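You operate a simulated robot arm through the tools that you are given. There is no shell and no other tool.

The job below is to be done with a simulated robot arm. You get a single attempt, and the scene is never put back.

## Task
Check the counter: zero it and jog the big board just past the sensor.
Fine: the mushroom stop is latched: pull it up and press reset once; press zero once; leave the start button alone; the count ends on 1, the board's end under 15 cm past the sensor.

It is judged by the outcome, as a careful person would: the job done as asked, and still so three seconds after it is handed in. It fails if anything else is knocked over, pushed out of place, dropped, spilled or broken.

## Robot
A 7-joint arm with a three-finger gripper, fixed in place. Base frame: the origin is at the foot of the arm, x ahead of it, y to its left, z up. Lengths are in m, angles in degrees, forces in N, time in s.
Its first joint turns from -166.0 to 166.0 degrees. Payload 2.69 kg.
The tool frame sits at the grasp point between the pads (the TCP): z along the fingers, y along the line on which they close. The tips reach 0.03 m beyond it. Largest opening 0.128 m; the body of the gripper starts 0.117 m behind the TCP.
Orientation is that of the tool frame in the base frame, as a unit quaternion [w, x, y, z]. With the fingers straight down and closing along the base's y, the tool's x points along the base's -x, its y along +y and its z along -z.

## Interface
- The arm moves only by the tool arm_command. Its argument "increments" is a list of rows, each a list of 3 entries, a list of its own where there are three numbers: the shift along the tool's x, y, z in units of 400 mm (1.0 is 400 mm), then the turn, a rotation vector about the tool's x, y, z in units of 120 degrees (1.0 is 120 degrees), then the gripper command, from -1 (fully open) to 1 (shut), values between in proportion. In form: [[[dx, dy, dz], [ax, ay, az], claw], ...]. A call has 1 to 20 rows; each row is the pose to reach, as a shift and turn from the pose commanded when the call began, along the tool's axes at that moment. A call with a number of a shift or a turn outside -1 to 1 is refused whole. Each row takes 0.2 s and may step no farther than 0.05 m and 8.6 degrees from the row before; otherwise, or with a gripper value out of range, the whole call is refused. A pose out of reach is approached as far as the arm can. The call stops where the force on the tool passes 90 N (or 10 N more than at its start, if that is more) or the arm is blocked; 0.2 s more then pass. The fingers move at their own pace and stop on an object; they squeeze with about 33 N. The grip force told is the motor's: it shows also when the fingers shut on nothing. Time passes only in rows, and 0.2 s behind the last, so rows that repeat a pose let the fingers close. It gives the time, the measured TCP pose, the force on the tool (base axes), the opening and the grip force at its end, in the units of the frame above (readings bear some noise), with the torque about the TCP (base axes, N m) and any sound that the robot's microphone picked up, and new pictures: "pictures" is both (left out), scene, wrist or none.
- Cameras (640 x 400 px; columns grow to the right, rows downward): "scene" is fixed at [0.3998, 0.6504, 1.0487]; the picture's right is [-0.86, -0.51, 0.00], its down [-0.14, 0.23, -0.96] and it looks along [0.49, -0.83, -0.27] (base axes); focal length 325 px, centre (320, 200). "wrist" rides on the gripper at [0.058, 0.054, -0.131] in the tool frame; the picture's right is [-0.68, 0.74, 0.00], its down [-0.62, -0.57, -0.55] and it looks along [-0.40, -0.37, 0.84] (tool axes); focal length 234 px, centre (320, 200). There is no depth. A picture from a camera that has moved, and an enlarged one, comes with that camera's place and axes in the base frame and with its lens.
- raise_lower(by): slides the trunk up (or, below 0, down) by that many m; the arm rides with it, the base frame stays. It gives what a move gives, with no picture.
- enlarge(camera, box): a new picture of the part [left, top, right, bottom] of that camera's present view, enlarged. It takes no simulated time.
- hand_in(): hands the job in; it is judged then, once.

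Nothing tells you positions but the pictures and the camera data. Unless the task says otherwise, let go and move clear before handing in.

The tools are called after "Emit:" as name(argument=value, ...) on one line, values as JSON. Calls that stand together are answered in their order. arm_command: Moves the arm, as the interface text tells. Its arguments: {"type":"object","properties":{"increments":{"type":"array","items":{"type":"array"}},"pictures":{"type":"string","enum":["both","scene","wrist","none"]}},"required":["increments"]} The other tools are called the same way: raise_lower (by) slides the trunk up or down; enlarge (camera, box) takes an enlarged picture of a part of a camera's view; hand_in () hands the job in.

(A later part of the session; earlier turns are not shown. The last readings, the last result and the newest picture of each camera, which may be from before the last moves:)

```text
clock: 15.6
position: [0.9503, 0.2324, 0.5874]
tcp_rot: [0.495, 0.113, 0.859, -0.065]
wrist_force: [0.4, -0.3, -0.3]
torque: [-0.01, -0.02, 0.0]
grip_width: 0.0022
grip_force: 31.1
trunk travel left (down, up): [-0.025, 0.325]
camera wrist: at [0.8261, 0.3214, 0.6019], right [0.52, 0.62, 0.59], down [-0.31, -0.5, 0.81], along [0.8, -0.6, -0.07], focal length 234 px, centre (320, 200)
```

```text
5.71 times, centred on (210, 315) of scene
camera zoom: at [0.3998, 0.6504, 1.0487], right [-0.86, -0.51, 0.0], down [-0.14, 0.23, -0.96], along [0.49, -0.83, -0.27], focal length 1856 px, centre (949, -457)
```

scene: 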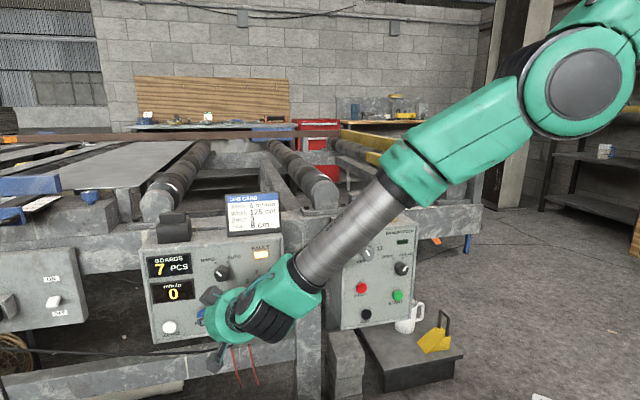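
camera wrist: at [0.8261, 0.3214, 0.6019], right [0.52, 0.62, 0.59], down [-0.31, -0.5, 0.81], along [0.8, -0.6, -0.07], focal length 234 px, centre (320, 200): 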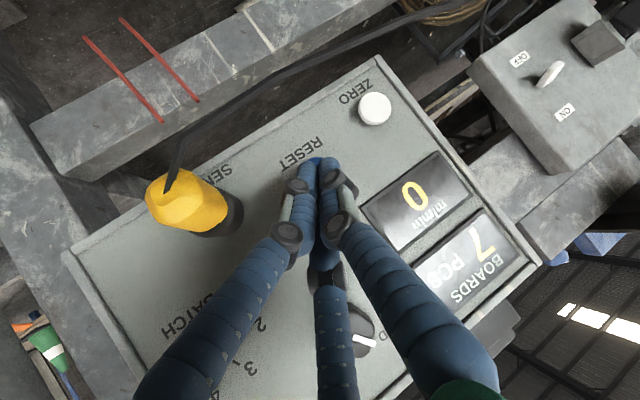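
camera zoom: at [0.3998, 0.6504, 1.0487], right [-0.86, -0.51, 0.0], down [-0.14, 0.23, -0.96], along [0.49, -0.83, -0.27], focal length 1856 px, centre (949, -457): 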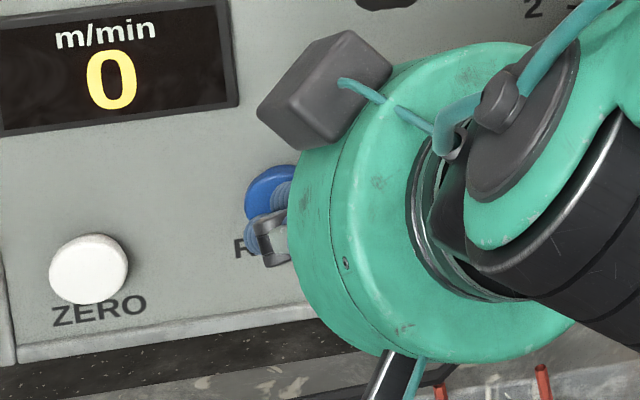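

The fingertips overlap the button, and a 4 mm rise centres them better. I'll push forward in small steps and watch the force.

Emit:
arm_command(increments=[[[-0.013, -0.005, 0.0025], [0, 0, 0], 1], [[-0.0174, -0.01, 0.01], [0, 0, 0], 1]], pictures="scene")

```text
clock: 16.2
position: [0.9569, 0.2259, 0.5929]
tcp_rot: [0.495, 0.112, 0.859, -0.065]
wrist_force: [0.0, -0.4, 0.0]
torque: [0.0, 0.01, -0.02]
grip_width: 0.0021
grip_force: 31.7
trunk travel left (down, up): [-0.025, 0.325]
```

scene: 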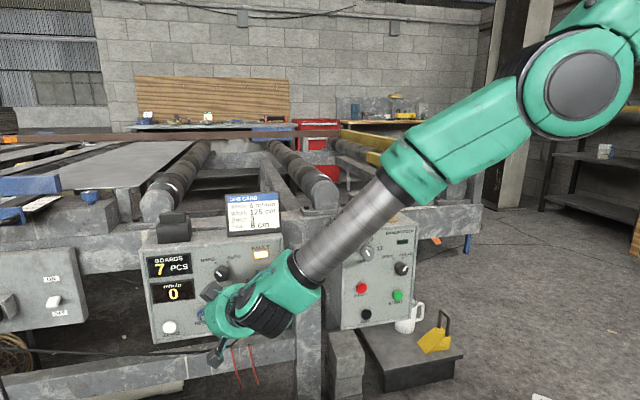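

Emit:
arm_command(increments=[[[-0.0043, -0.005, 0.0075], [0, 0, 0], 1], [[-0.0065, -0.0075, 0.0113], [0, 0, 0], 1]], pictures="none")

```text
clock: 16.8
position: [0.9597, 0.221, 0.591]
tcp_rot: [0.496, 0.113, 0.858, -0.065]
wrist_force: [-0.1, -0.1, 0.7]
torque: [0.0, -0.01, 0.04]
grip_width: 0.0023
grip_force: 31.9
trunk travel left (down, up): [-0.025, 0.325]
```

Emit:
arm_command(increments=[[[-0.0032, -0.0037, 0.0056], [0, 0, 0], 1]], pictures="wrist")

Emit:
enlarge(camera="wrist", box=[220, 80, 420, 230])

Emit:
enlarge(camera="scene", box=[180, 280, 240, 350])

```text
clock: 17.2
position: [0.9613, 0.2194, 0.59]
tcp_rot: [0.495, 0.112, 0.859, -0.065]
wrist_force: [-2.3, 0.7, 1.2]
torque: [0.01, 0.02, -0.02]
grip_width: 0.0021
grip_force: 31.1
trunk travel left (down, up): [-0.025, 0.325]
camera wrist: at [0.8374, 0.3091, 0.6057], right [0.52, 0.62, 0.59], down [-0.31, -0.5, 0.81], along [0.8, -0.6, -0.07], focal length 234 px, centre (320, 200)
```

wrist: 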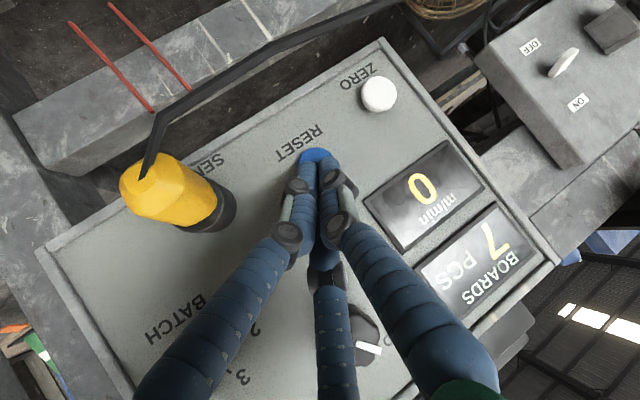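

```text
2.67 times, centred on (320, 155) of wrist
camera zoom: at [0.8374, 0.3091, 0.6057], right [0.52, 0.62, 0.59], down [-0.31, -0.5, 0.81], along [0.8, -0.6, -0.07], focal length 624 px, centre (320, 320)
```

zoom: 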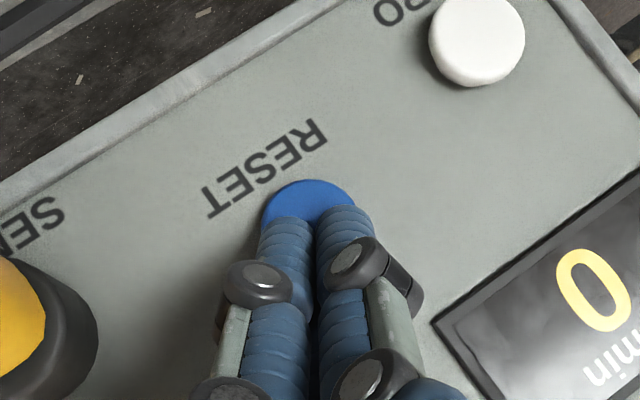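

```text
5.71 times, centred on (210, 315) of scene
camera zoom: at [0.3998, 0.6504, 1.0487], right [-0.86, -0.51, 0.0], down [-0.14, 0.23, -0.96], along [0.49, -0.83, -0.27], focal length 1856 px, centre (949, -457)
```

zoom: 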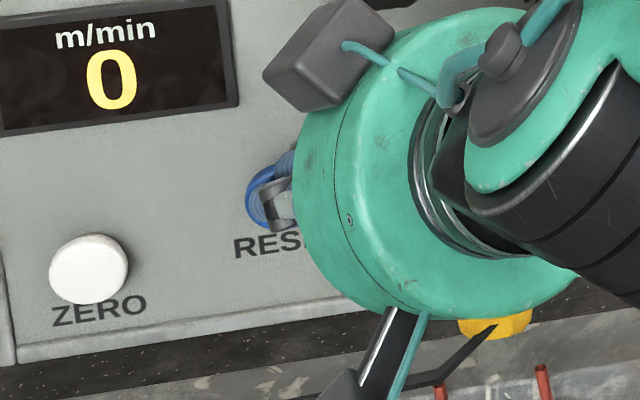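

Contact is just starting (about 2 N), with the tips on the blue button. I'll press further in small steps.

Emit:
arm_command(increments=[[[-0.0032, -0.0037, 0.0056], [0, 0, 0], 1], [[-0.0043, -0.005, 0.0075], [0, 0, 0], 1]], pictures="scene")

```text
clock: 17.8
position: [0.964, 0.2155, 0.5906]
tcp_rot: [0.496, 0.113, 0.859, -0.065]
wrist_force: [-6.0, 1.7, 1.1]
torque: [-0.03, -0.01, -0.01]
grip_width: 0.0021
grip_force: 31.7
trunk travel left (down, up): [-0.025, 0.325]
heard: click
```

scene: 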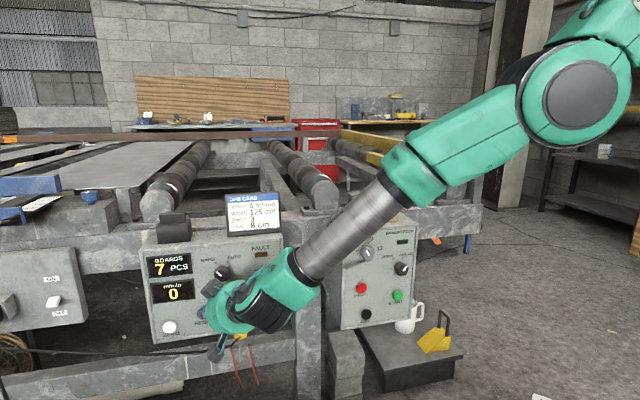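

There was a click and the FAULT lamp went out, so RESET registered once. I'll retract and move in front of the white ZERO button.

Emit:
arm_command(increments=[[[0.0325, 0.0375, -0.0563], [0, 0, 0], 1], [[0.065, 0.075, -0.1125], [0, 0, 0], 1], [[0.0655, 0.155, -0.058], [0, 0, 0], 1], [[0.066, 0.236, -0.0035], [0, 0, 0], 1], [[0.066, 0.236, -0.0035], [0, 0, 0], 1]], pictures="both")

Emit:
enlarge(camera="wrist", box=[220, 80, 420, 230])

Emit:
enlarge(camera="scene", box=[140, 230, 290, 350])

```text
clock: 19.0
position: [0.975, 0.3116, 0.5682]
tcp_rot: [0.496, 0.112, 0.859, -0.065]
wrist_force: [0.4, -0.2, -0.8]
torque: [0.01, -0.03, 0.03]
grip_width: 0.0021
grip_force: 31.8
trunk travel left (down, up): [-0.025, 0.325]
camera wrist: at [0.8505, 0.4017, 0.5835], right [0.52, 0.62, 0.59], down [-0.31, -0.5, 0.81], along [0.8, -0.6, -0.07], focal length 234 px, centre (320, 200)
```

scene: 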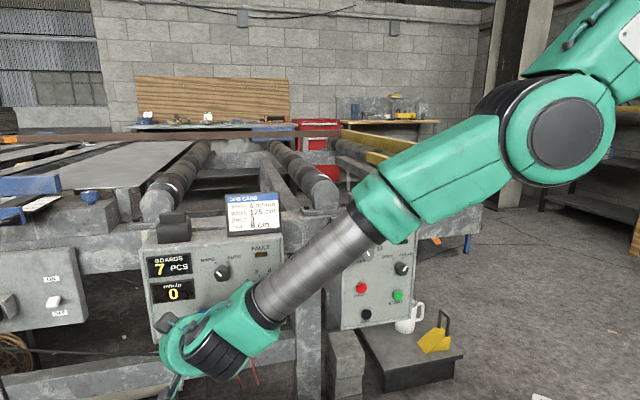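
wrist: 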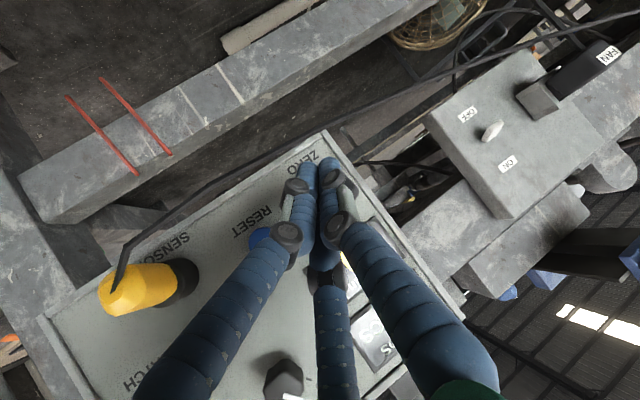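

```text
2.67 times, centred on (320, 155) of wrist
camera zoom: at [0.8505, 0.4017, 0.5835], right [0.52, 0.62, 0.59], down [-0.31, -0.5, 0.81], along [0.8, -0.6, -0.07], focal length 624 px, centre (320, 320)
```

zoom: 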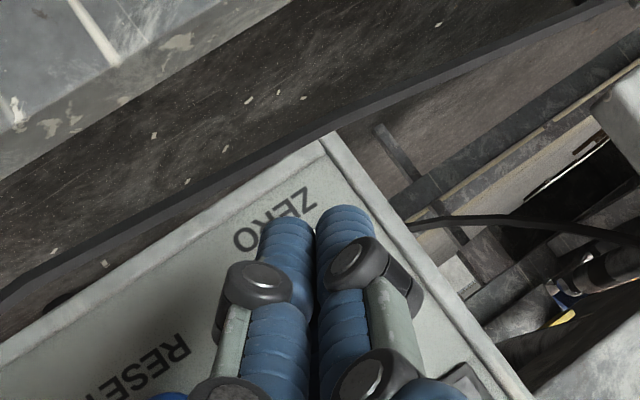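

```text
3.33 times, centred on (215, 290) of scene
camera zoom: at [0.3998, 0.6504, 1.0487], right [-0.86, -0.51, 0.0], down [-0.14, 0.23, -0.96], along [0.49, -0.83, -0.27], focal length 1083 px, centre (670, -100)
```

zoom: 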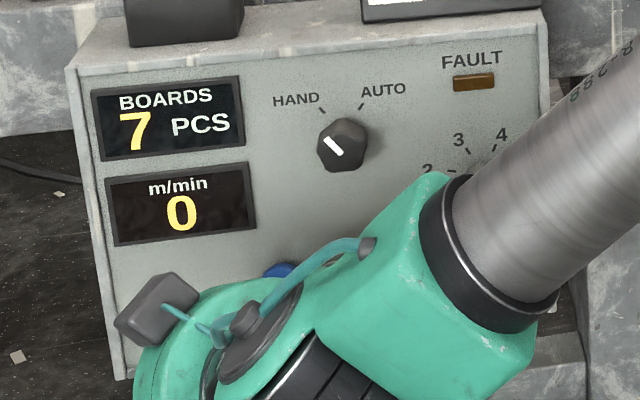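

FAULT is off and the tip is in front of ZERO. I'll approach 4.5 cm and check alignment.

Emit:
arm_command(increments=[[[-0.0244, -0.0281, 0.0422], [0, 0, 0], 1], [[-0.0487, -0.0563, 0.0844], [0, 0, 0], 1]], pictures="wrist")

Emit:
enlarge(camera="wrist", box=[220, 80, 420, 230])

Emit:
enlarge(camera="scene", box=[140, 290, 220, 350])

```text
clock: 19.6
position: [1.0075, 0.28, 0.5671]
tcp_rot: [0.496, 0.113, 0.858, -0.065]
wrist_force: [-0.5, -0.8, 0.0]
torque: [-0.01, -0.02, -0.02]
grip_width: 0.0022
grip_force: 31.2
trunk travel left (down, up): [-0.025, 0.325]
camera wrist: at [0.8827, 0.3694, 0.5835], right [0.52, 0.62, 0.59], down [-0.31, -0.5, 0.81], along [0.8, -0.6, -0.07], focal length 234 px, centre (320, 200)
```

wrist: 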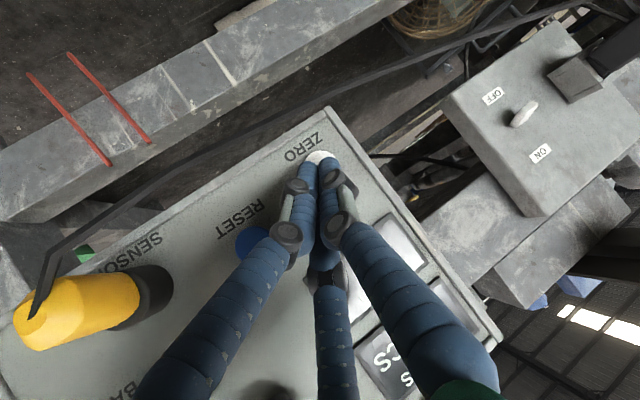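

```text
2.67 times, centred on (320, 155) of wrist
camera zoom: at [0.8827, 0.3694, 0.5835], right [0.52, 0.62, 0.59], down [-0.31, -0.5, 0.81], along [0.8, -0.6, -0.07], focal length 624 px, centre (320, 320)
```

zoom: 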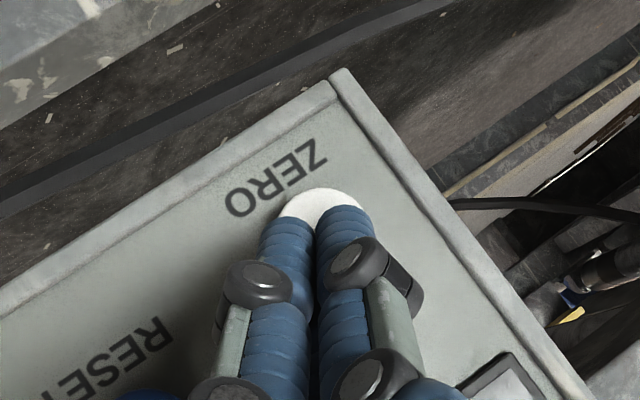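

```text
6.67 times, centred on (180, 320) of scene
camera zoom: at [0.3998, 0.6504, 1.0487], right [-0.86, -0.51, 0.0], down [-0.14, 0.23, -0.96], along [0.49, -0.83, -0.27], focal length 2166 px, centre (1253, -600)
```

zoom: 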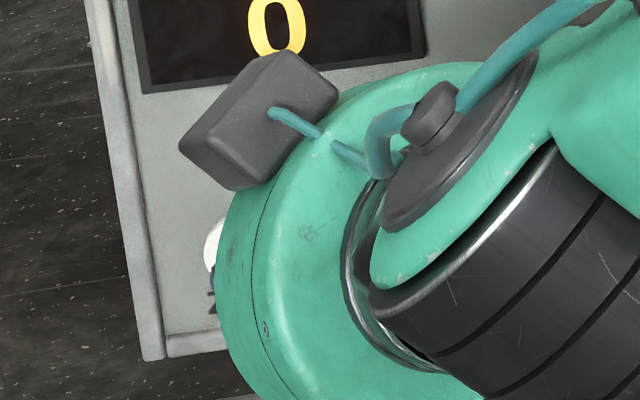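

The tips are centred over ZERO. I'll advance gently until contact and a click.

Emit:
arm_command(increments=[[[-0.0065, -0.0075, 0.0113], [0, 0, 0], 1], [[-0.0119, -0.0137, 0.0206], [0, 0, 0], 1]], pictures="scene")

```text
clock: 20.2
position: [1.0141, 0.2713, 0.5695]
tcp_rot: [0.496, 0.113, 0.859, -0.065]
wrist_force: [-1.3, 1.1, 0.0]
torque: [-0.02, 0.01, 0.04]
grip_width: 0.0024
grip_force: 31.2
trunk travel left (down, up): [-0.025, 0.325]
```

scene: 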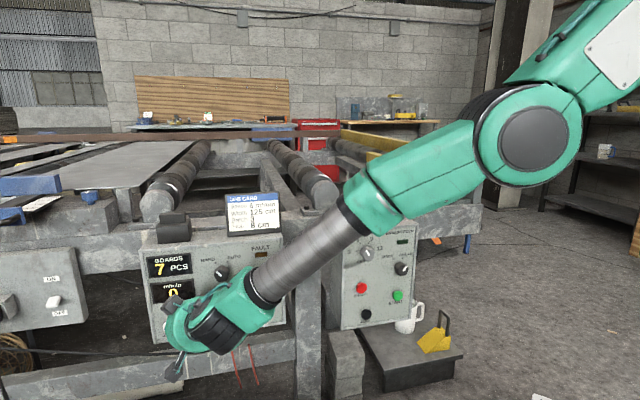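

Emit:
arm_command(increments=[[[-0.0032, -0.0037, 0.0056], [0, 0, 0], 1], [[-0.0043, -0.005, 0.0075], [0, 0, 0], 1]], pictures="scene")

Emit:
enlarge(camera="scene", box=[140, 230, 290, 350])

```text
clock: 20.8
position: [1.0179, 0.2694, 0.5686]
tcp_rot: [0.496, 0.113, 0.858, -0.065]
wrist_force: [-2.8, 1.4, 2.0]
torque: [0.03, -0.01, 0.01]
grip_width: 0.002
grip_force: 31.5
trunk travel left (down, up): [-0.025, 0.325]
heard: click
```

scene: 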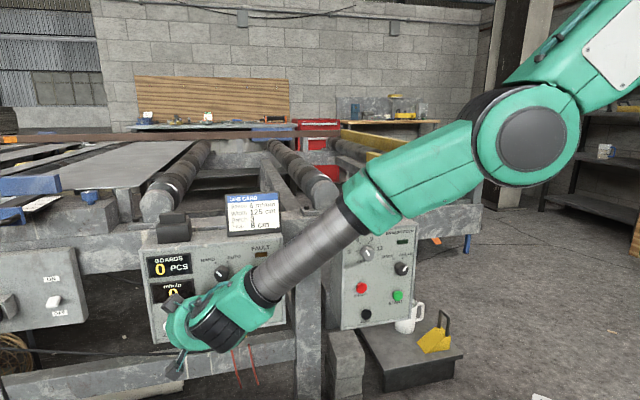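

```text
3.33 times, centred on (215, 290) of scene
camera zoom: at [0.3998, 0.6504, 1.0487], right [-0.86, -0.51, 0.0], down [-0.14, 0.23, -0.96], along [0.49, -0.83, -0.27], focal length 1083 px, centre (670, -100)
```

zoom: 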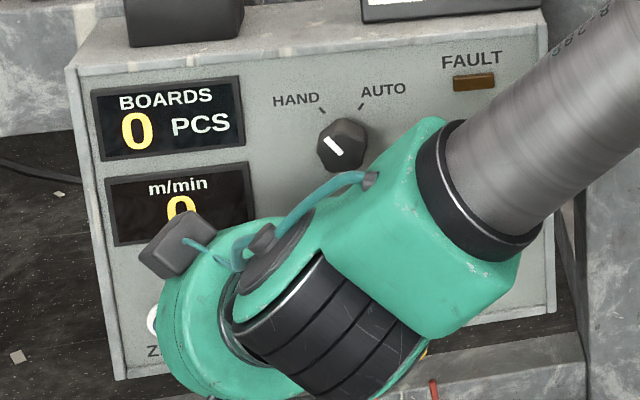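

The counter now reads 0 with one click on ZERO. I'll retract well clear of the yellow plug, rise, and traverse to in front of the drive panel while turning the tool square to it.

Emit:
arm_command(increments=[[[0.0433, 0.05, -0.075], [0, 0, 0], 1], [[0.0866, 0.1, -0.15], [0, 0, 0], 1], [[0.0595, 0.1438, -0.2531], [0, 0, 0], 1], [[0, 0.175, -0.35], [0, 0, 0], 1], [[-0.0758, 0.1875, -0.4188], [0, 0, 0], 1], [[-0.0544, 0.0801, -0.4664], [0.02165, 0, 0.0125], 1], [[-0.0329, -0.0273, -0.5141], [0.0433, 0, 0.025], 1], [[-0.0115, -0.1346, -0.5617], [0.065, 0, 0.0375], 1], [[0.01, -0.242, -0.6094], [0.0866, 0, 0.05], 1], [[0.0315, -0.3494, -0.657], [0.1083, 0, 0.0625], 1], [[0.0529, -0.4568, -0.7046], [0.1299, 0, 0.075], 1], [[0.0744, -0.5642, -0.7523], [0.1516, 0, 0.0875], 1], [[0.0958, -0.6715, -0.7999], [0.1732, 0, 0.1], 1], [[0.1173, -0.7789, -0.8476], [0.1949, 0, 0.1125], 1], [[0.1387, -0.8863, -0.8952], [0.2165, 0, 0.125], 1]], pictures="both")

Emit:
enlarge(camera="scene", box=[140, 190, 300, 350])

```text
clock: 24.0
position: [0.6004, 0.0129, 0.6992]
tcp_rot: [0.462, 0.331, 0.8, -0.191]
wrist_force: [0.6, 0.7, -0.7]
torque: [-0.03, 0.0, -0.09]
grip_width: 0.002
grip_force: 31.7
trunk travel left (down, up): [-0.025, 0.325]
camera wrist: at [0.5364, 0.1531, 0.7148], right [0.76, 0.28, 0.59], down [-0.52, -0.28, 0.81], along [0.39, -0.92, -0.07], focal length 234 px, centre (320, 200)
```

scene: 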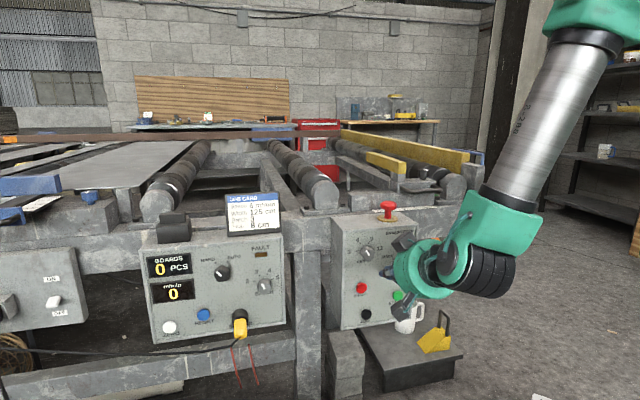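
wrist: 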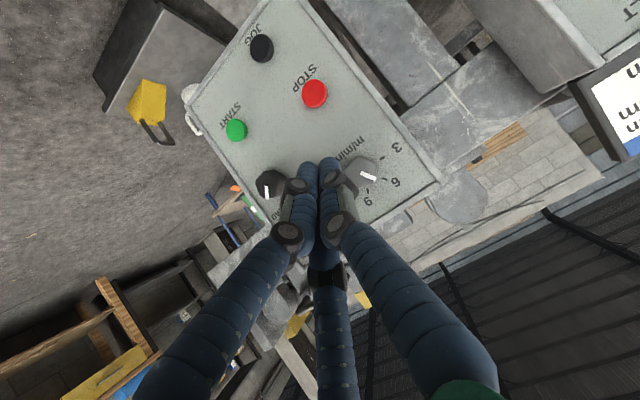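

```text
2.50 times, centred on (220, 270) of scene
camera zoom: at [0.3998, 0.6504, 1.0487], right [-0.86, -0.51, 0.0], down [-0.14, 0.23, -0.96], along [0.49, -0.83, -0.27], focal length 812 px, centre (570, 25)
```

zoom: 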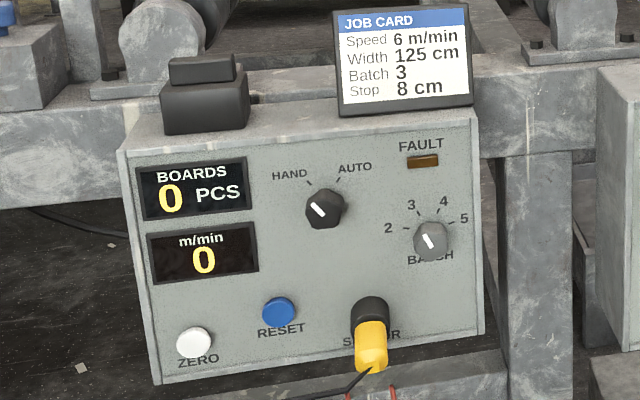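

The counter reads 0 and FAULT is off. JOG is at about [0.685, -0.07, 0.508], well away from START ([0.62, -0.135, 0.55]). I'll descend to about 5 cm in front of JOG.

Emit:
arm_command(increments=[[[0.083, 0.001, 0.078], [0, 0, 0], 1], [[0.166, 0.002, 0.156], [0, 0, 0], 1], [[0.248, 0.003, 0.235], [0, 0, 0], 1], [[0.331, 0.004, 0.313], [0, 0, 0], 1]], pictures="both")

Emit:
enlarge(camera="wrist", box=[220, 80, 420, 230])

Emit:
enlarge(camera="scene", box=[320, 200, 440, 340])

Emit:
enlarge(camera="scene", box=[60, 120, 280, 240])

```text
clock: 25.0
position: [0.6287, -0.0148, 0.5225]
tcp_rot: [0.463, 0.331, 0.8, -0.191]
wrist_force: [0.4, -0.6, 0.8]
torque: [0.04, 0.02, 0.01]
grip_width: 0.0021
grip_force: 31.8
trunk travel left (down, up): [-0.025, 0.325]
camera wrist: at [0.5661, 0.1245, 0.5381], right [0.76, 0.28, 0.59], down [-0.52, -0.28, 0.81], along [0.39, -0.92, -0.07], focal length 234 px, centre (320, 200)
```

scene: 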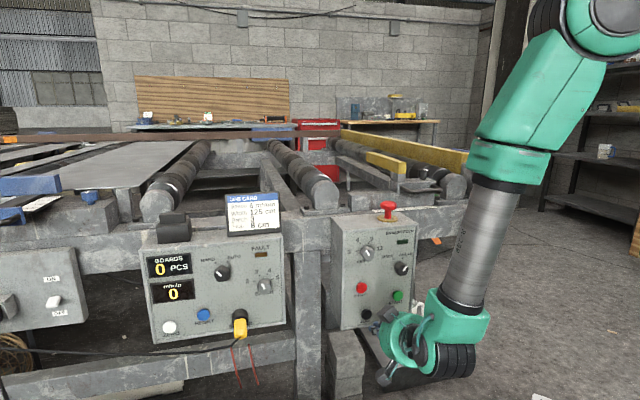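
wrist: 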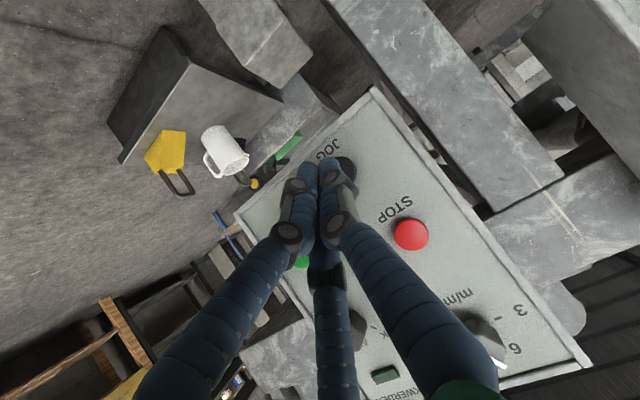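

```text
2.67 times, centred on (320, 155) of wrist
camera zoom: at [0.5661, 0.1245, 0.5381], right [0.76, 0.28, 0.59], down [-0.52, -0.28, 0.81], along [0.39, -0.92, -0.07], focal length 624 px, centre (320, 320)
```

zoom: 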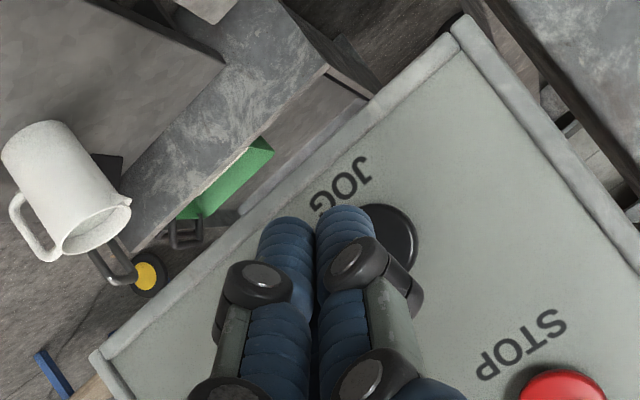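

```text
2.86 times, centred on (380, 270) of scene
camera zoom: at [0.3998, 0.6504, 1.0487], right [-0.86, -0.51, 0.0], down [-0.14, 0.23, -0.96], along [0.49, -0.83, -0.27], focal length 928 px, centre (149, 0)
```

zoom: 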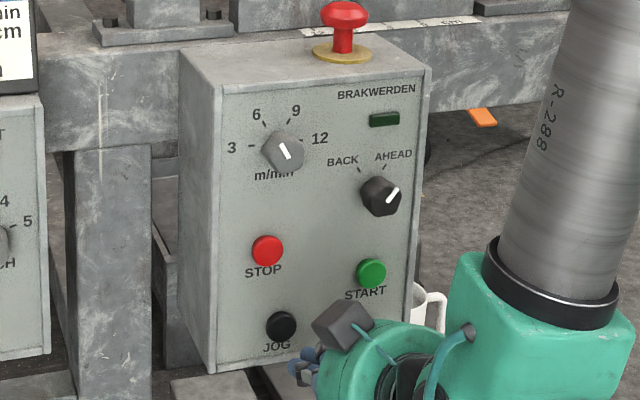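

```text
2.91 times, centred on (170, 180) of scene
camera zoom: at [0.3998, 0.6504, 1.0487], right [-0.86, -0.51, 0.0], down [-0.14, 0.23, -0.96], along [0.49, -0.83, -0.27], focal length 945 px, centre (756, 258)
```

zoom: 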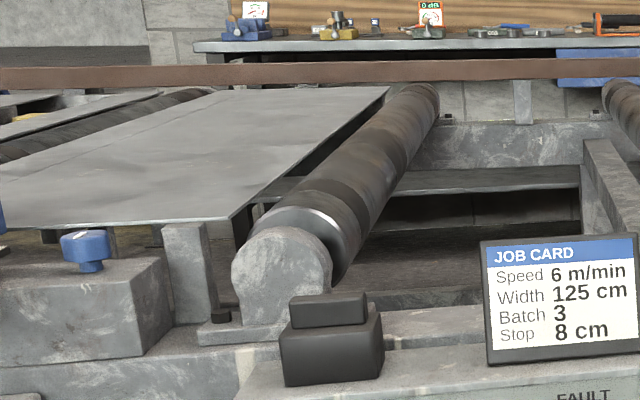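

I'm aligned with JOG within a few mm. From the scene camera I can see the counter, the sensor head and the board at the same time. I'll approach 5 cm to just short of contact.

Emit:
arm_command(increments=[[[-0.0356, -0.004, 0.0517], [0, 0, 0], 1], [[-0.0712, -0.0075, 0.1033], [0, 0, 0], 1]], pictures="both")

Emit:
enlarge(camera="wrist", box=[220, 80, 420, 230])

Emit:
enlarge(camera="scene", box=[320, 260, 440, 340])

```text
clock: 25.6
position: [0.6625, -0.0506, 0.5263]
tcp_rot: [0.462, 0.33, 0.8, -0.191]
wrist_force: [-16.0, 23.3, 6.4]
torque: [-0.09, -0.23, 0.01]
grip_width: 0.0021
grip_force: 31.8
trunk travel left (down, up): [-0.025, 0.325]
heard: click
camera wrist: at [0.5985, 0.0881, 0.541], right [0.76, 0.28, 0.58], down [-0.52, -0.28, 0.81], along [0.39, -0.92, -0.07], focal length 234 px, centre (320, 200)
```

scene: 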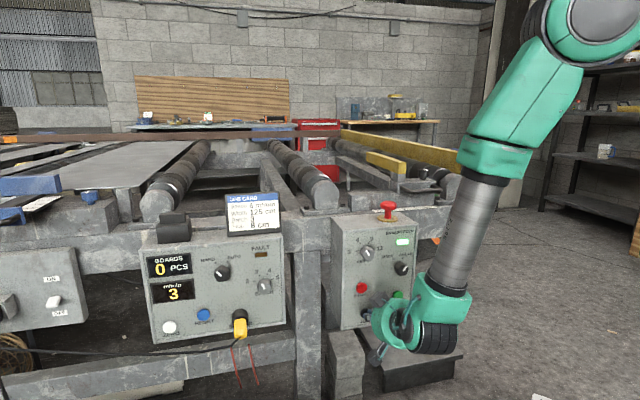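
wrist: 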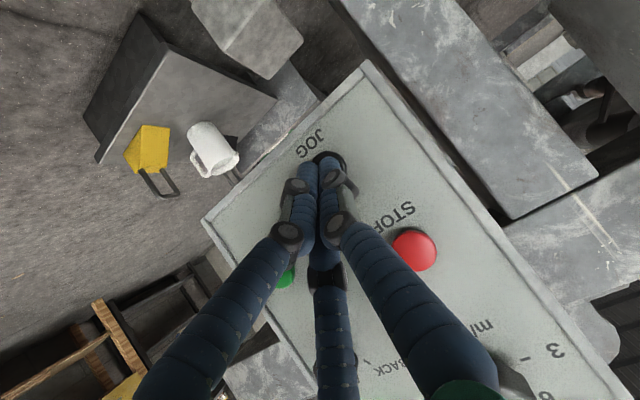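

```text
2.67 times, centred on (320, 155) of wrist
camera zoom: at [0.5985, 0.0881, 0.541], right [0.76, 0.28, 0.58], down [-0.52, -0.28, 0.81], along [0.39, -0.92, -0.07], focal length 624 px, centre (320, 320)
```

zoom: 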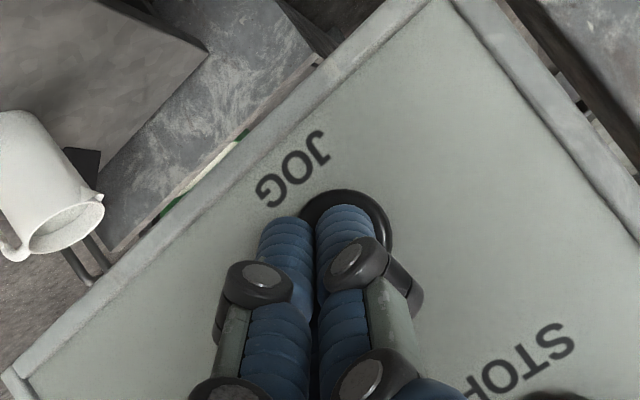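

```text
5.00 times, centred on (380, 300) of scene
camera zoom: at [0.3998, 0.6504, 1.0487], right [-0.86, -0.51, 0.0], down [-0.14, 0.23, -0.96], along [0.49, -0.83, -0.27], focal length 1624 px, centre (20, -300)
```

zoom: 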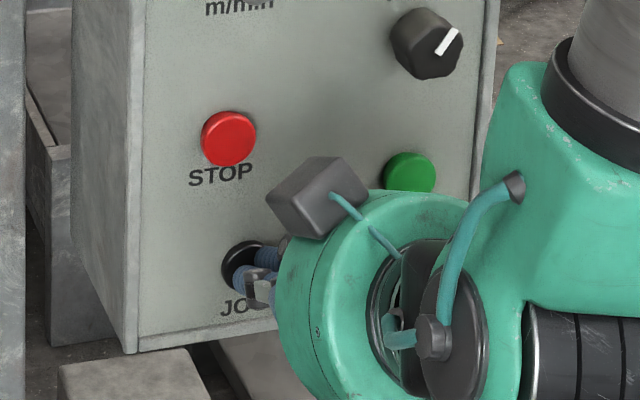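

JOG is engaged (click heard, lamp lit, 3 m/min, so about 5 cm/s) and the count is still 0. I'll hold briefly and watch the board and count.

Emit:
arm_command(increments=[[[0.001, 0, -0.002], [0, 0, 0], 1], [[0.001, 0, -0.002], [0, 0, 0], 1], [[0.001, 0, -0.002], [0, 0, 0], 1]], pictures="scene")

Emit:
enlarge(camera="scene", box=[60, 120, 280, 240])

Emit:
enlarge(camera="scene", box=[140, 230, 290, 350])

```text
clock: 26.4
position: [0.6613, -0.0512, 0.5259]
tcp_rot: [0.462, 0.331, 0.8, -0.192]
wrist_force: [-14.2, 18.3, -3.1]
torque: [0.03, 0.09, 0.03]
grip_width: 0.0021
grip_force: 31.7
trunk travel left (down, up): [-0.025, 0.325]
```

scene: 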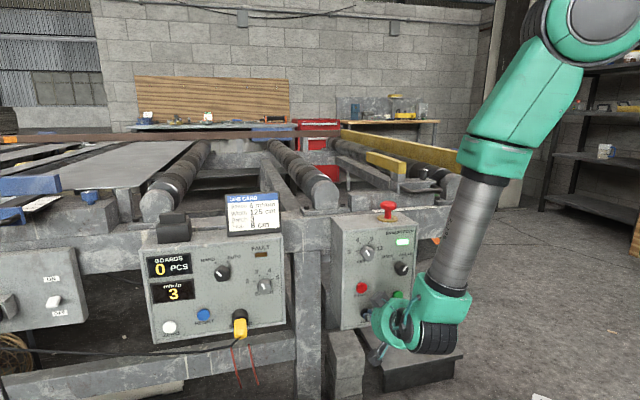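

```text
2.91 times, centred on (170, 180) of scene
camera zoom: at [0.3998, 0.6504, 1.0487], right [-0.86, -0.51, 0.0], down [-0.14, 0.23, -0.96], along [0.49, -0.83, -0.27], focal length 945 px, centre (756, 258)
```

zoom: 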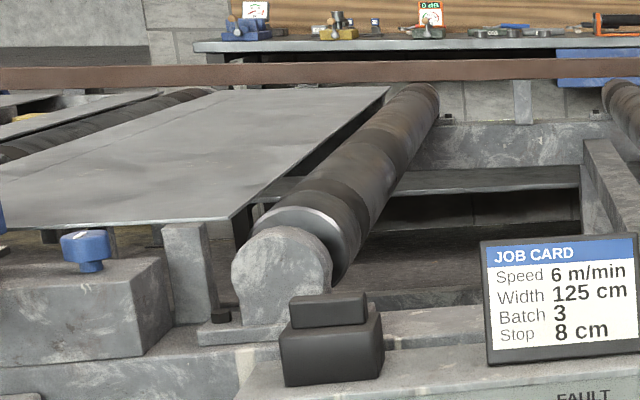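

```text
3.33 times, centred on (215, 290) of scene
camera zoom: at [0.3998, 0.6504, 1.0487], right [-0.86, -0.51, 0.0], down [-0.14, 0.23, -0.96], along [0.49, -0.83, -0.27], focal length 1083 px, centre (670, -100)
```

zoom: 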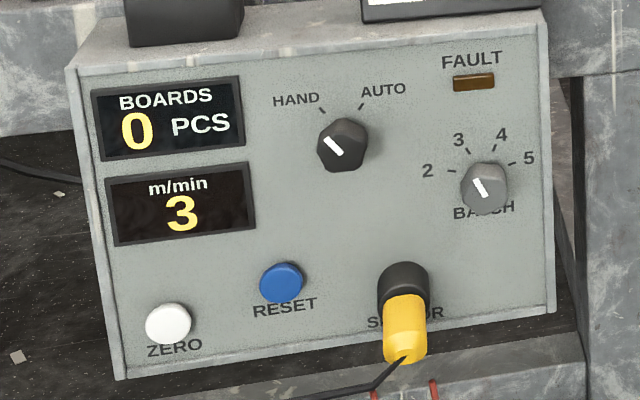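

The drive runs at 3 m/min, but the grey sheet's edge hasn't visibly moved. I'll compare the rest of the line with the earlier pictures before continuing.

Emit:
enlarge(camera="scene", box=[0, 130, 100, 230])

Emit:
enlarge(camera="scene", box=[0, 120, 240, 240])

Emit:
enlarge(camera="scene", box=[240, 100, 500, 260])

Emit:
enlarge(camera="wrist", box=[0, 0, 640, 400])

```text
4.00 times, centred on (50, 180) of scene
camera zoom: at [0.3998, 0.6504, 1.0487], right [-0.86, -0.51, 0.0], down [-0.14, 0.23, -0.96], along [0.49, -0.83, -0.27], focal length 1300 px, centre (1400, 280)
```

zoom: 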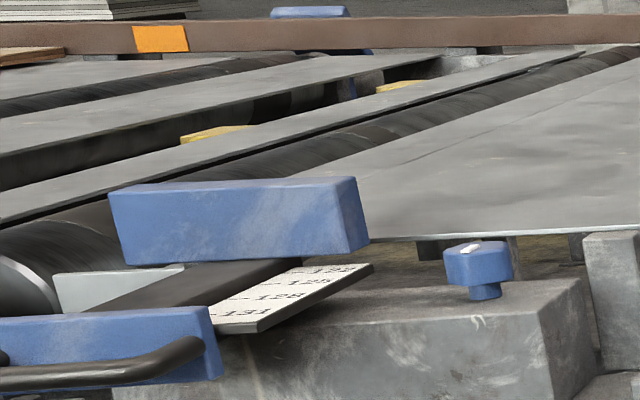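

```text
2.67 times, centred on (120, 180) of scene
camera zoom: at [0.3998, 0.6504, 1.0487], right [-0.86, -0.51, 0.0], down [-0.14, 0.23, -0.96], along [0.49, -0.83, -0.27], focal length 866 px, centre (853, 253)
```

zoom: 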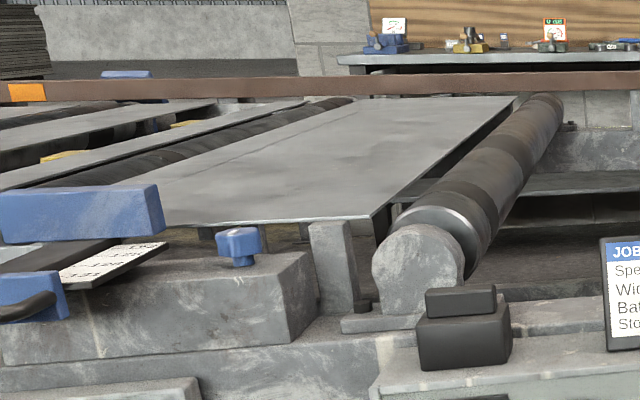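

```text
2.46 times, centred on (370, 180) of scene
camera zoom: at [0.3998, 0.6504, 1.0487], right [-0.86, -0.51, 0.0], down [-0.14, 0.23, -0.96], along [0.49, -0.83, -0.27], focal length 800 px, centre (197, 249)
```

zoom: 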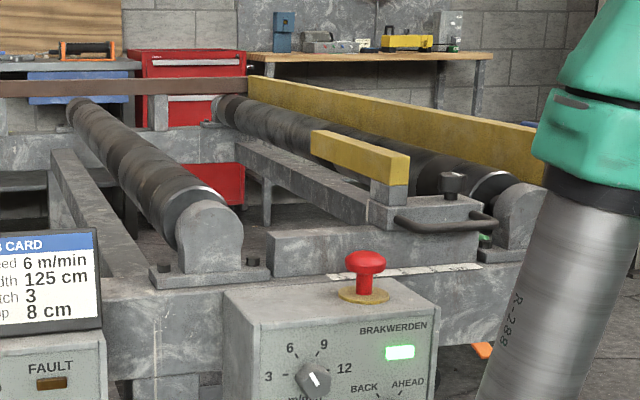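

```text
1.00 times, centred on (320, 200) of wrist (not enlarged: the box is as wide or as high as the picture)
camera zoom: at [0.5985, 0.088, 0.5412], right [0.76, 0.28, 0.58], down [-0.52, -0.28, 0.81], along [0.39, -0.92, -0.07], focal length 234 px, centre (320, 200)
```

zoom: 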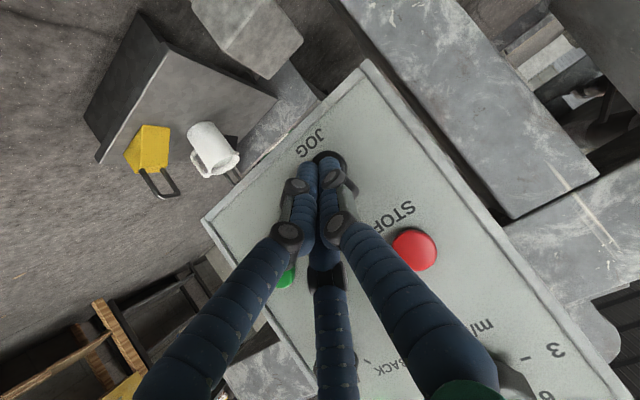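

A tan wooden board is creeping in from the far left, so that is the moving "big board"; the grey sheets are fixed deck plates. I'll look further left with tall narrow enlargements.

Emit:
enlarge(camera="scene", box=[0, 40, 2, 360])

Emit:
enlarge(camera="scene", box=[0, 90, 2, 210])

```text
1.25 times, centred on (1, 200) of scene
camera zoom: at [0.3998, 0.6504, 1.0487], right [-0.86, -0.51, 0.0], down [-0.14, 0.23, -0.96], along [0.49, -0.83, -0.27], focal length 406 px, centre (719, 200)
```

zoom: 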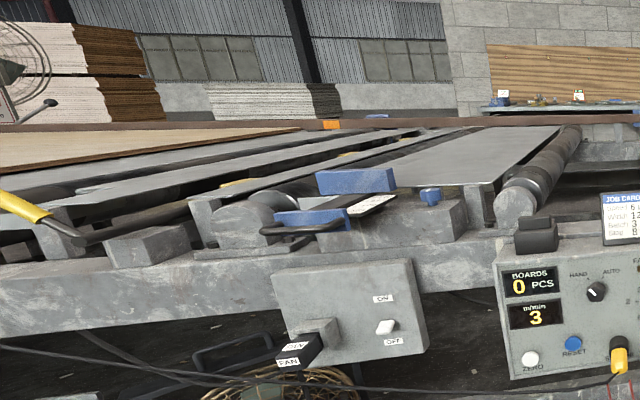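

```text
3.33 times, centred on (1, 150) of scene
camera zoom: at [0.3998, 0.6504, 1.0487], right [-0.86, -0.51, 0.0], down [-0.14, 0.23, -0.96], along [0.49, -0.83, -0.27], focal length 1083 px, centre (1383, 367)
```

zoom: 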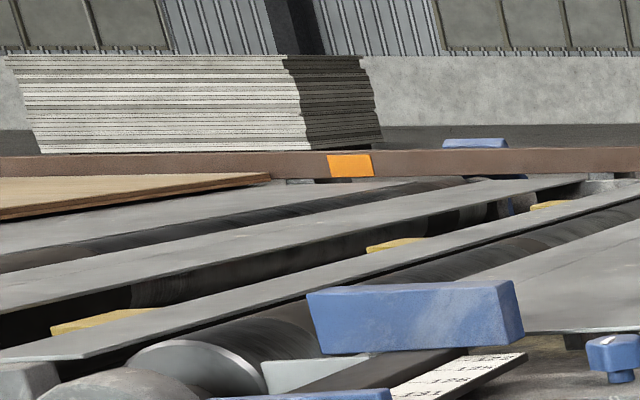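

Now I see it: the wooden board is coming from the left on the deck. Its leading end is roughly 10 cm upstream of the orange mark on the far fence, which is likely the real sensor spot. JOG is still held, so I'll continue in short steps and watch the count.

Emit:
arm_command(increments=[[[0, 0, 0], [0, 0, 0], 1], [[0, 0, 0], [0, 0, 0], 1]], pictures="none")

Emit:
enlarge(camera="scene", box=[0, 90, 2, 210])

Emit:
enlarge(camera="scene", box=[140, 230, 290, 350])

Emit:
enlarge(camera="scene", box=[0, 40, 2, 360])

```text
clock: 27.0
position: [0.6609, -0.0518, 0.5254]
tcp_rot: [0.461, 0.331, 0.8, -0.192]
wrist_force: [-16.3, 15.9, -3.3]
torque: [0.07, 0.08, -0.08]
grip_width: 0.0022
grip_force: 31.8
trunk travel left (down, up): [-0.025, 0.325]
```

```text
3.33 times, centred on (1, 150) of scene
camera zoom: at [0.3998, 0.6504, 1.0487], right [-0.86, -0.51, 0.0], down [-0.14, 0.23, -0.96], along [0.49, -0.83, -0.27], focal length 1083 px, centre (1383, 367)
```

zoom: 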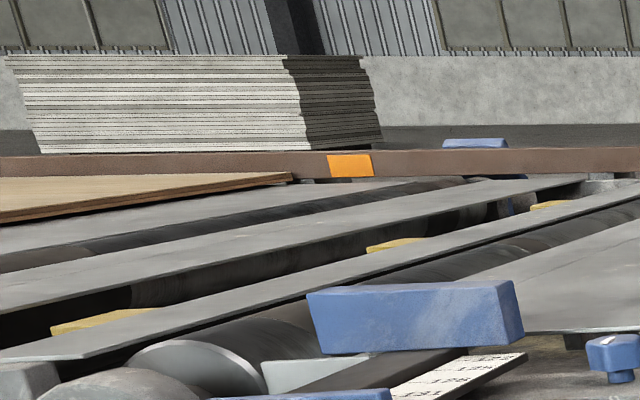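

```text
3.33 times, centred on (215, 290) of scene
camera zoom: at [0.3998, 0.6504, 1.0487], right [-0.86, -0.51, 0.0], down [-0.14, 0.23, -0.96], along [0.49, -0.83, -0.27], focal length 1083 px, centre (670, -100)
```

zoom: 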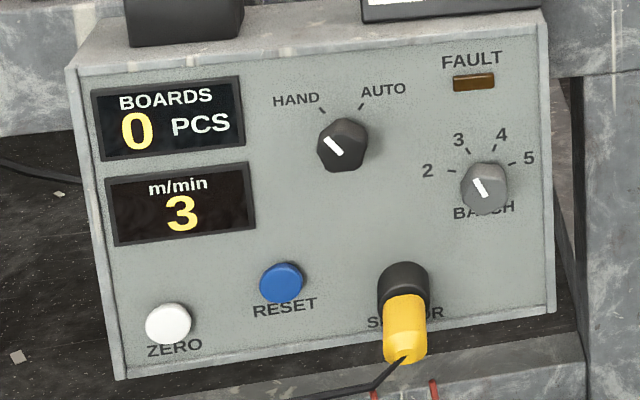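

```text
1.25 times, centred on (1, 200) of scene
camera zoom: at [0.3998, 0.6504, 1.0487], right [-0.86, -0.51, 0.0], down [-0.14, 0.23, -0.96], along [0.49, -0.83, -0.27], focal length 406 px, centre (719, 200)
```

zoom: 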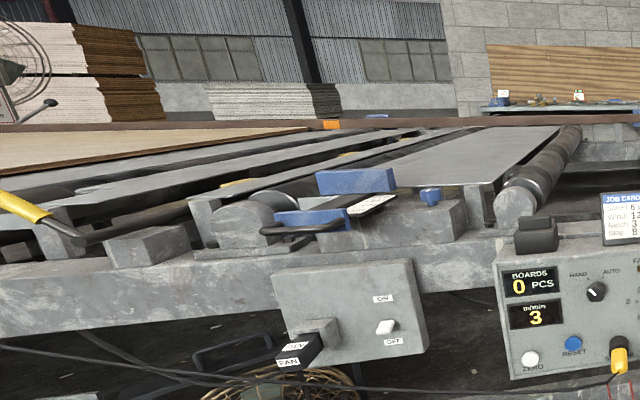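

The board is advancing at about 3 cm per 0.6 s and the count is still 0. It's about 8 cm short of the orange mark, so I'll keep holding in short steps.

Emit:
arm_command(increments=[[[0, 0, 0], [0, 0, 0], 1], [[0, 0, 0], [0, 0, 0], 1], [[0, 0, 0], [0, 0, 0], 1]], pictures="none")

Emit:
enlarge(camera="scene", box=[0, 90, 2, 210])

Emit:
enlarge(camera="scene", box=[0, 40, 2, 360])

```text
clock: 27.8
position: [0.6621, -0.0501, 0.5258]
tcp_rot: [0.462, 0.331, 0.8, -0.192]
wrist_force: [-18.5, 12.9, -3.1]
torque: [0.05, 0.06, -0.2]
grip_width: 0.0021
grip_force: 31.7
trunk travel left (down, up): [-0.025, 0.325]
```

```text
3.33 times, centred on (1, 150) of scene
camera zoom: at [0.3998, 0.6504, 1.0487], right [-0.86, -0.51, 0.0], down [-0.14, 0.23, -0.96], along [0.49, -0.83, -0.27], focal length 1083 px, centre (1383, 367)
```

zoom: 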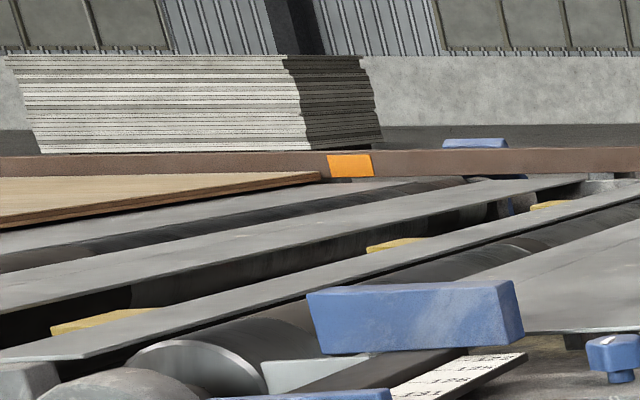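

```text
1.25 times, centred on (1, 200) of scene
camera zoom: at [0.3998, 0.6504, 1.0487], right [-0.86, -0.51, 0.0], down [-0.14, 0.23, -0.96], along [0.49, -0.83, -0.27], focal length 406 px, centre (719, 200)
```

zoom: 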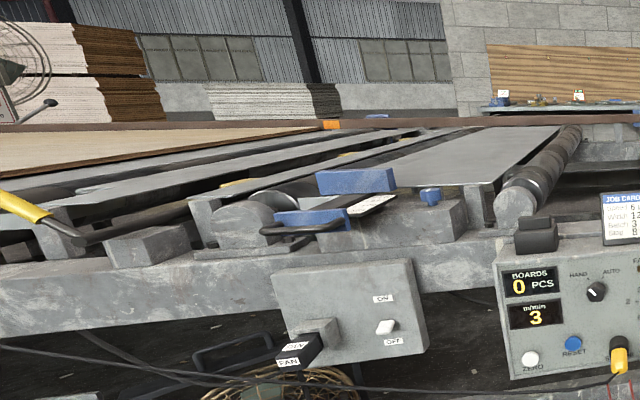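

Emit:
arm_command(increments=[[[0, 0, 0], [0, 0, 0], 1], [[0, 0, 0], [0, 0, 0], 1], [[0, 0, 0], [0, 0, 0], 1]], pictures="none")

Emit:
enlarge(camera="scene", box=[0, 40, 2, 360])

Emit:
enlarge(camera="scene", box=[0, 90, 2, 210])

```text
clock: 28.6
position: [0.6613, -0.0511, 0.5254]
tcp_rot: [0.462, 0.33, 0.8, -0.191]
wrist_force: [-20.8, 11.5, -1.8]
torque: [0.06, 0.08, -0.24]
grip_width: 0.0021
grip_force: 31.3
trunk travel left (down, up): [-0.025, 0.325]
```

```text
1.25 times, centred on (1, 200) of scene
camera zoom: at [0.3998, 0.6504, 1.0487], right [-0.86, -0.51, 0.0], down [-0.14, 0.23, -0.96], along [0.49, -0.83, -0.27], focal length 406 px, centre (719, 200)
```

zoom: 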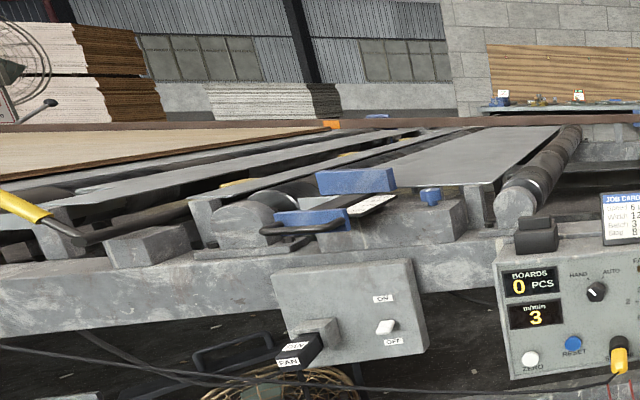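

```text
3.33 times, centred on (1, 150) of scene
camera zoom: at [0.3998, 0.6504, 1.0487], right [-0.86, -0.51, 0.0], down [-0.14, 0.23, -0.96], along [0.49, -0.83, -0.27], focal length 1083 px, centre (1383, 367)
```

zoom: 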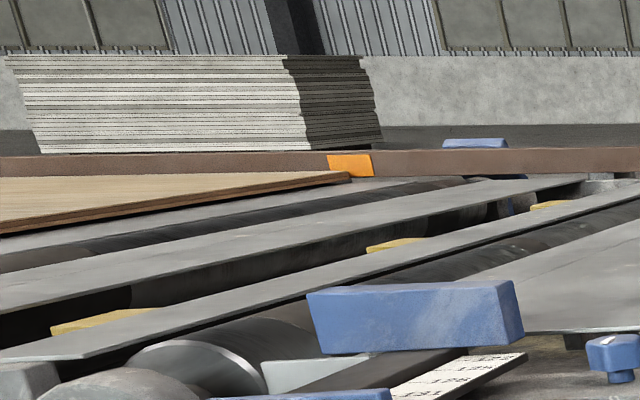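

Emit:
arm_command(increments=[[[0, 0, 0], [0, 0, 0], 1], [[0, 0, 0], [0, 0, 0], 1]], pictures="none")

Emit:
enlarge(camera="scene", box=[0, 40, 2, 360])

Emit:
enlarge(camera="scene", box=[0, 90, 2, 210])

```text
clock: 29.2
position: [0.6617, -0.0514, 0.5255]
tcp_rot: [0.461, 0.331, 0.801, -0.191]
wrist_force: [-21.8, 10.6, -1.9]
torque: [0.06, 0.05, -0.29]
grip_width: 0.002
grip_force: 31.5
trunk travel left (down, up): [-0.025, 0.325]
```

```text
1.25 times, centred on (1, 200) of scene
camera zoom: at [0.3998, 0.6504, 1.0487], right [-0.86, -0.51, 0.0], down [-0.14, 0.23, -0.96], along [0.49, -0.83, -0.27], focal length 406 px, centre (719, 200)
```

zoom: 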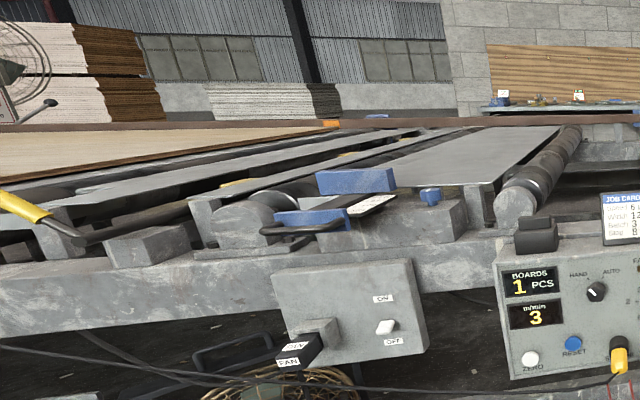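

```text
3.33 times, centred on (1, 150) of scene
camera zoom: at [0.3998, 0.6504, 1.0487], right [-0.86, -0.51, 0.0], down [-0.14, 0.23, -0.96], along [0.49, -0.83, -0.27], focal length 1083 px, centre (1383, 367)
```

zoom: 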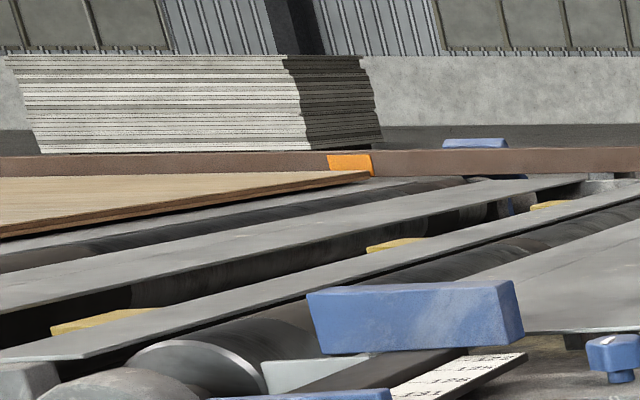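

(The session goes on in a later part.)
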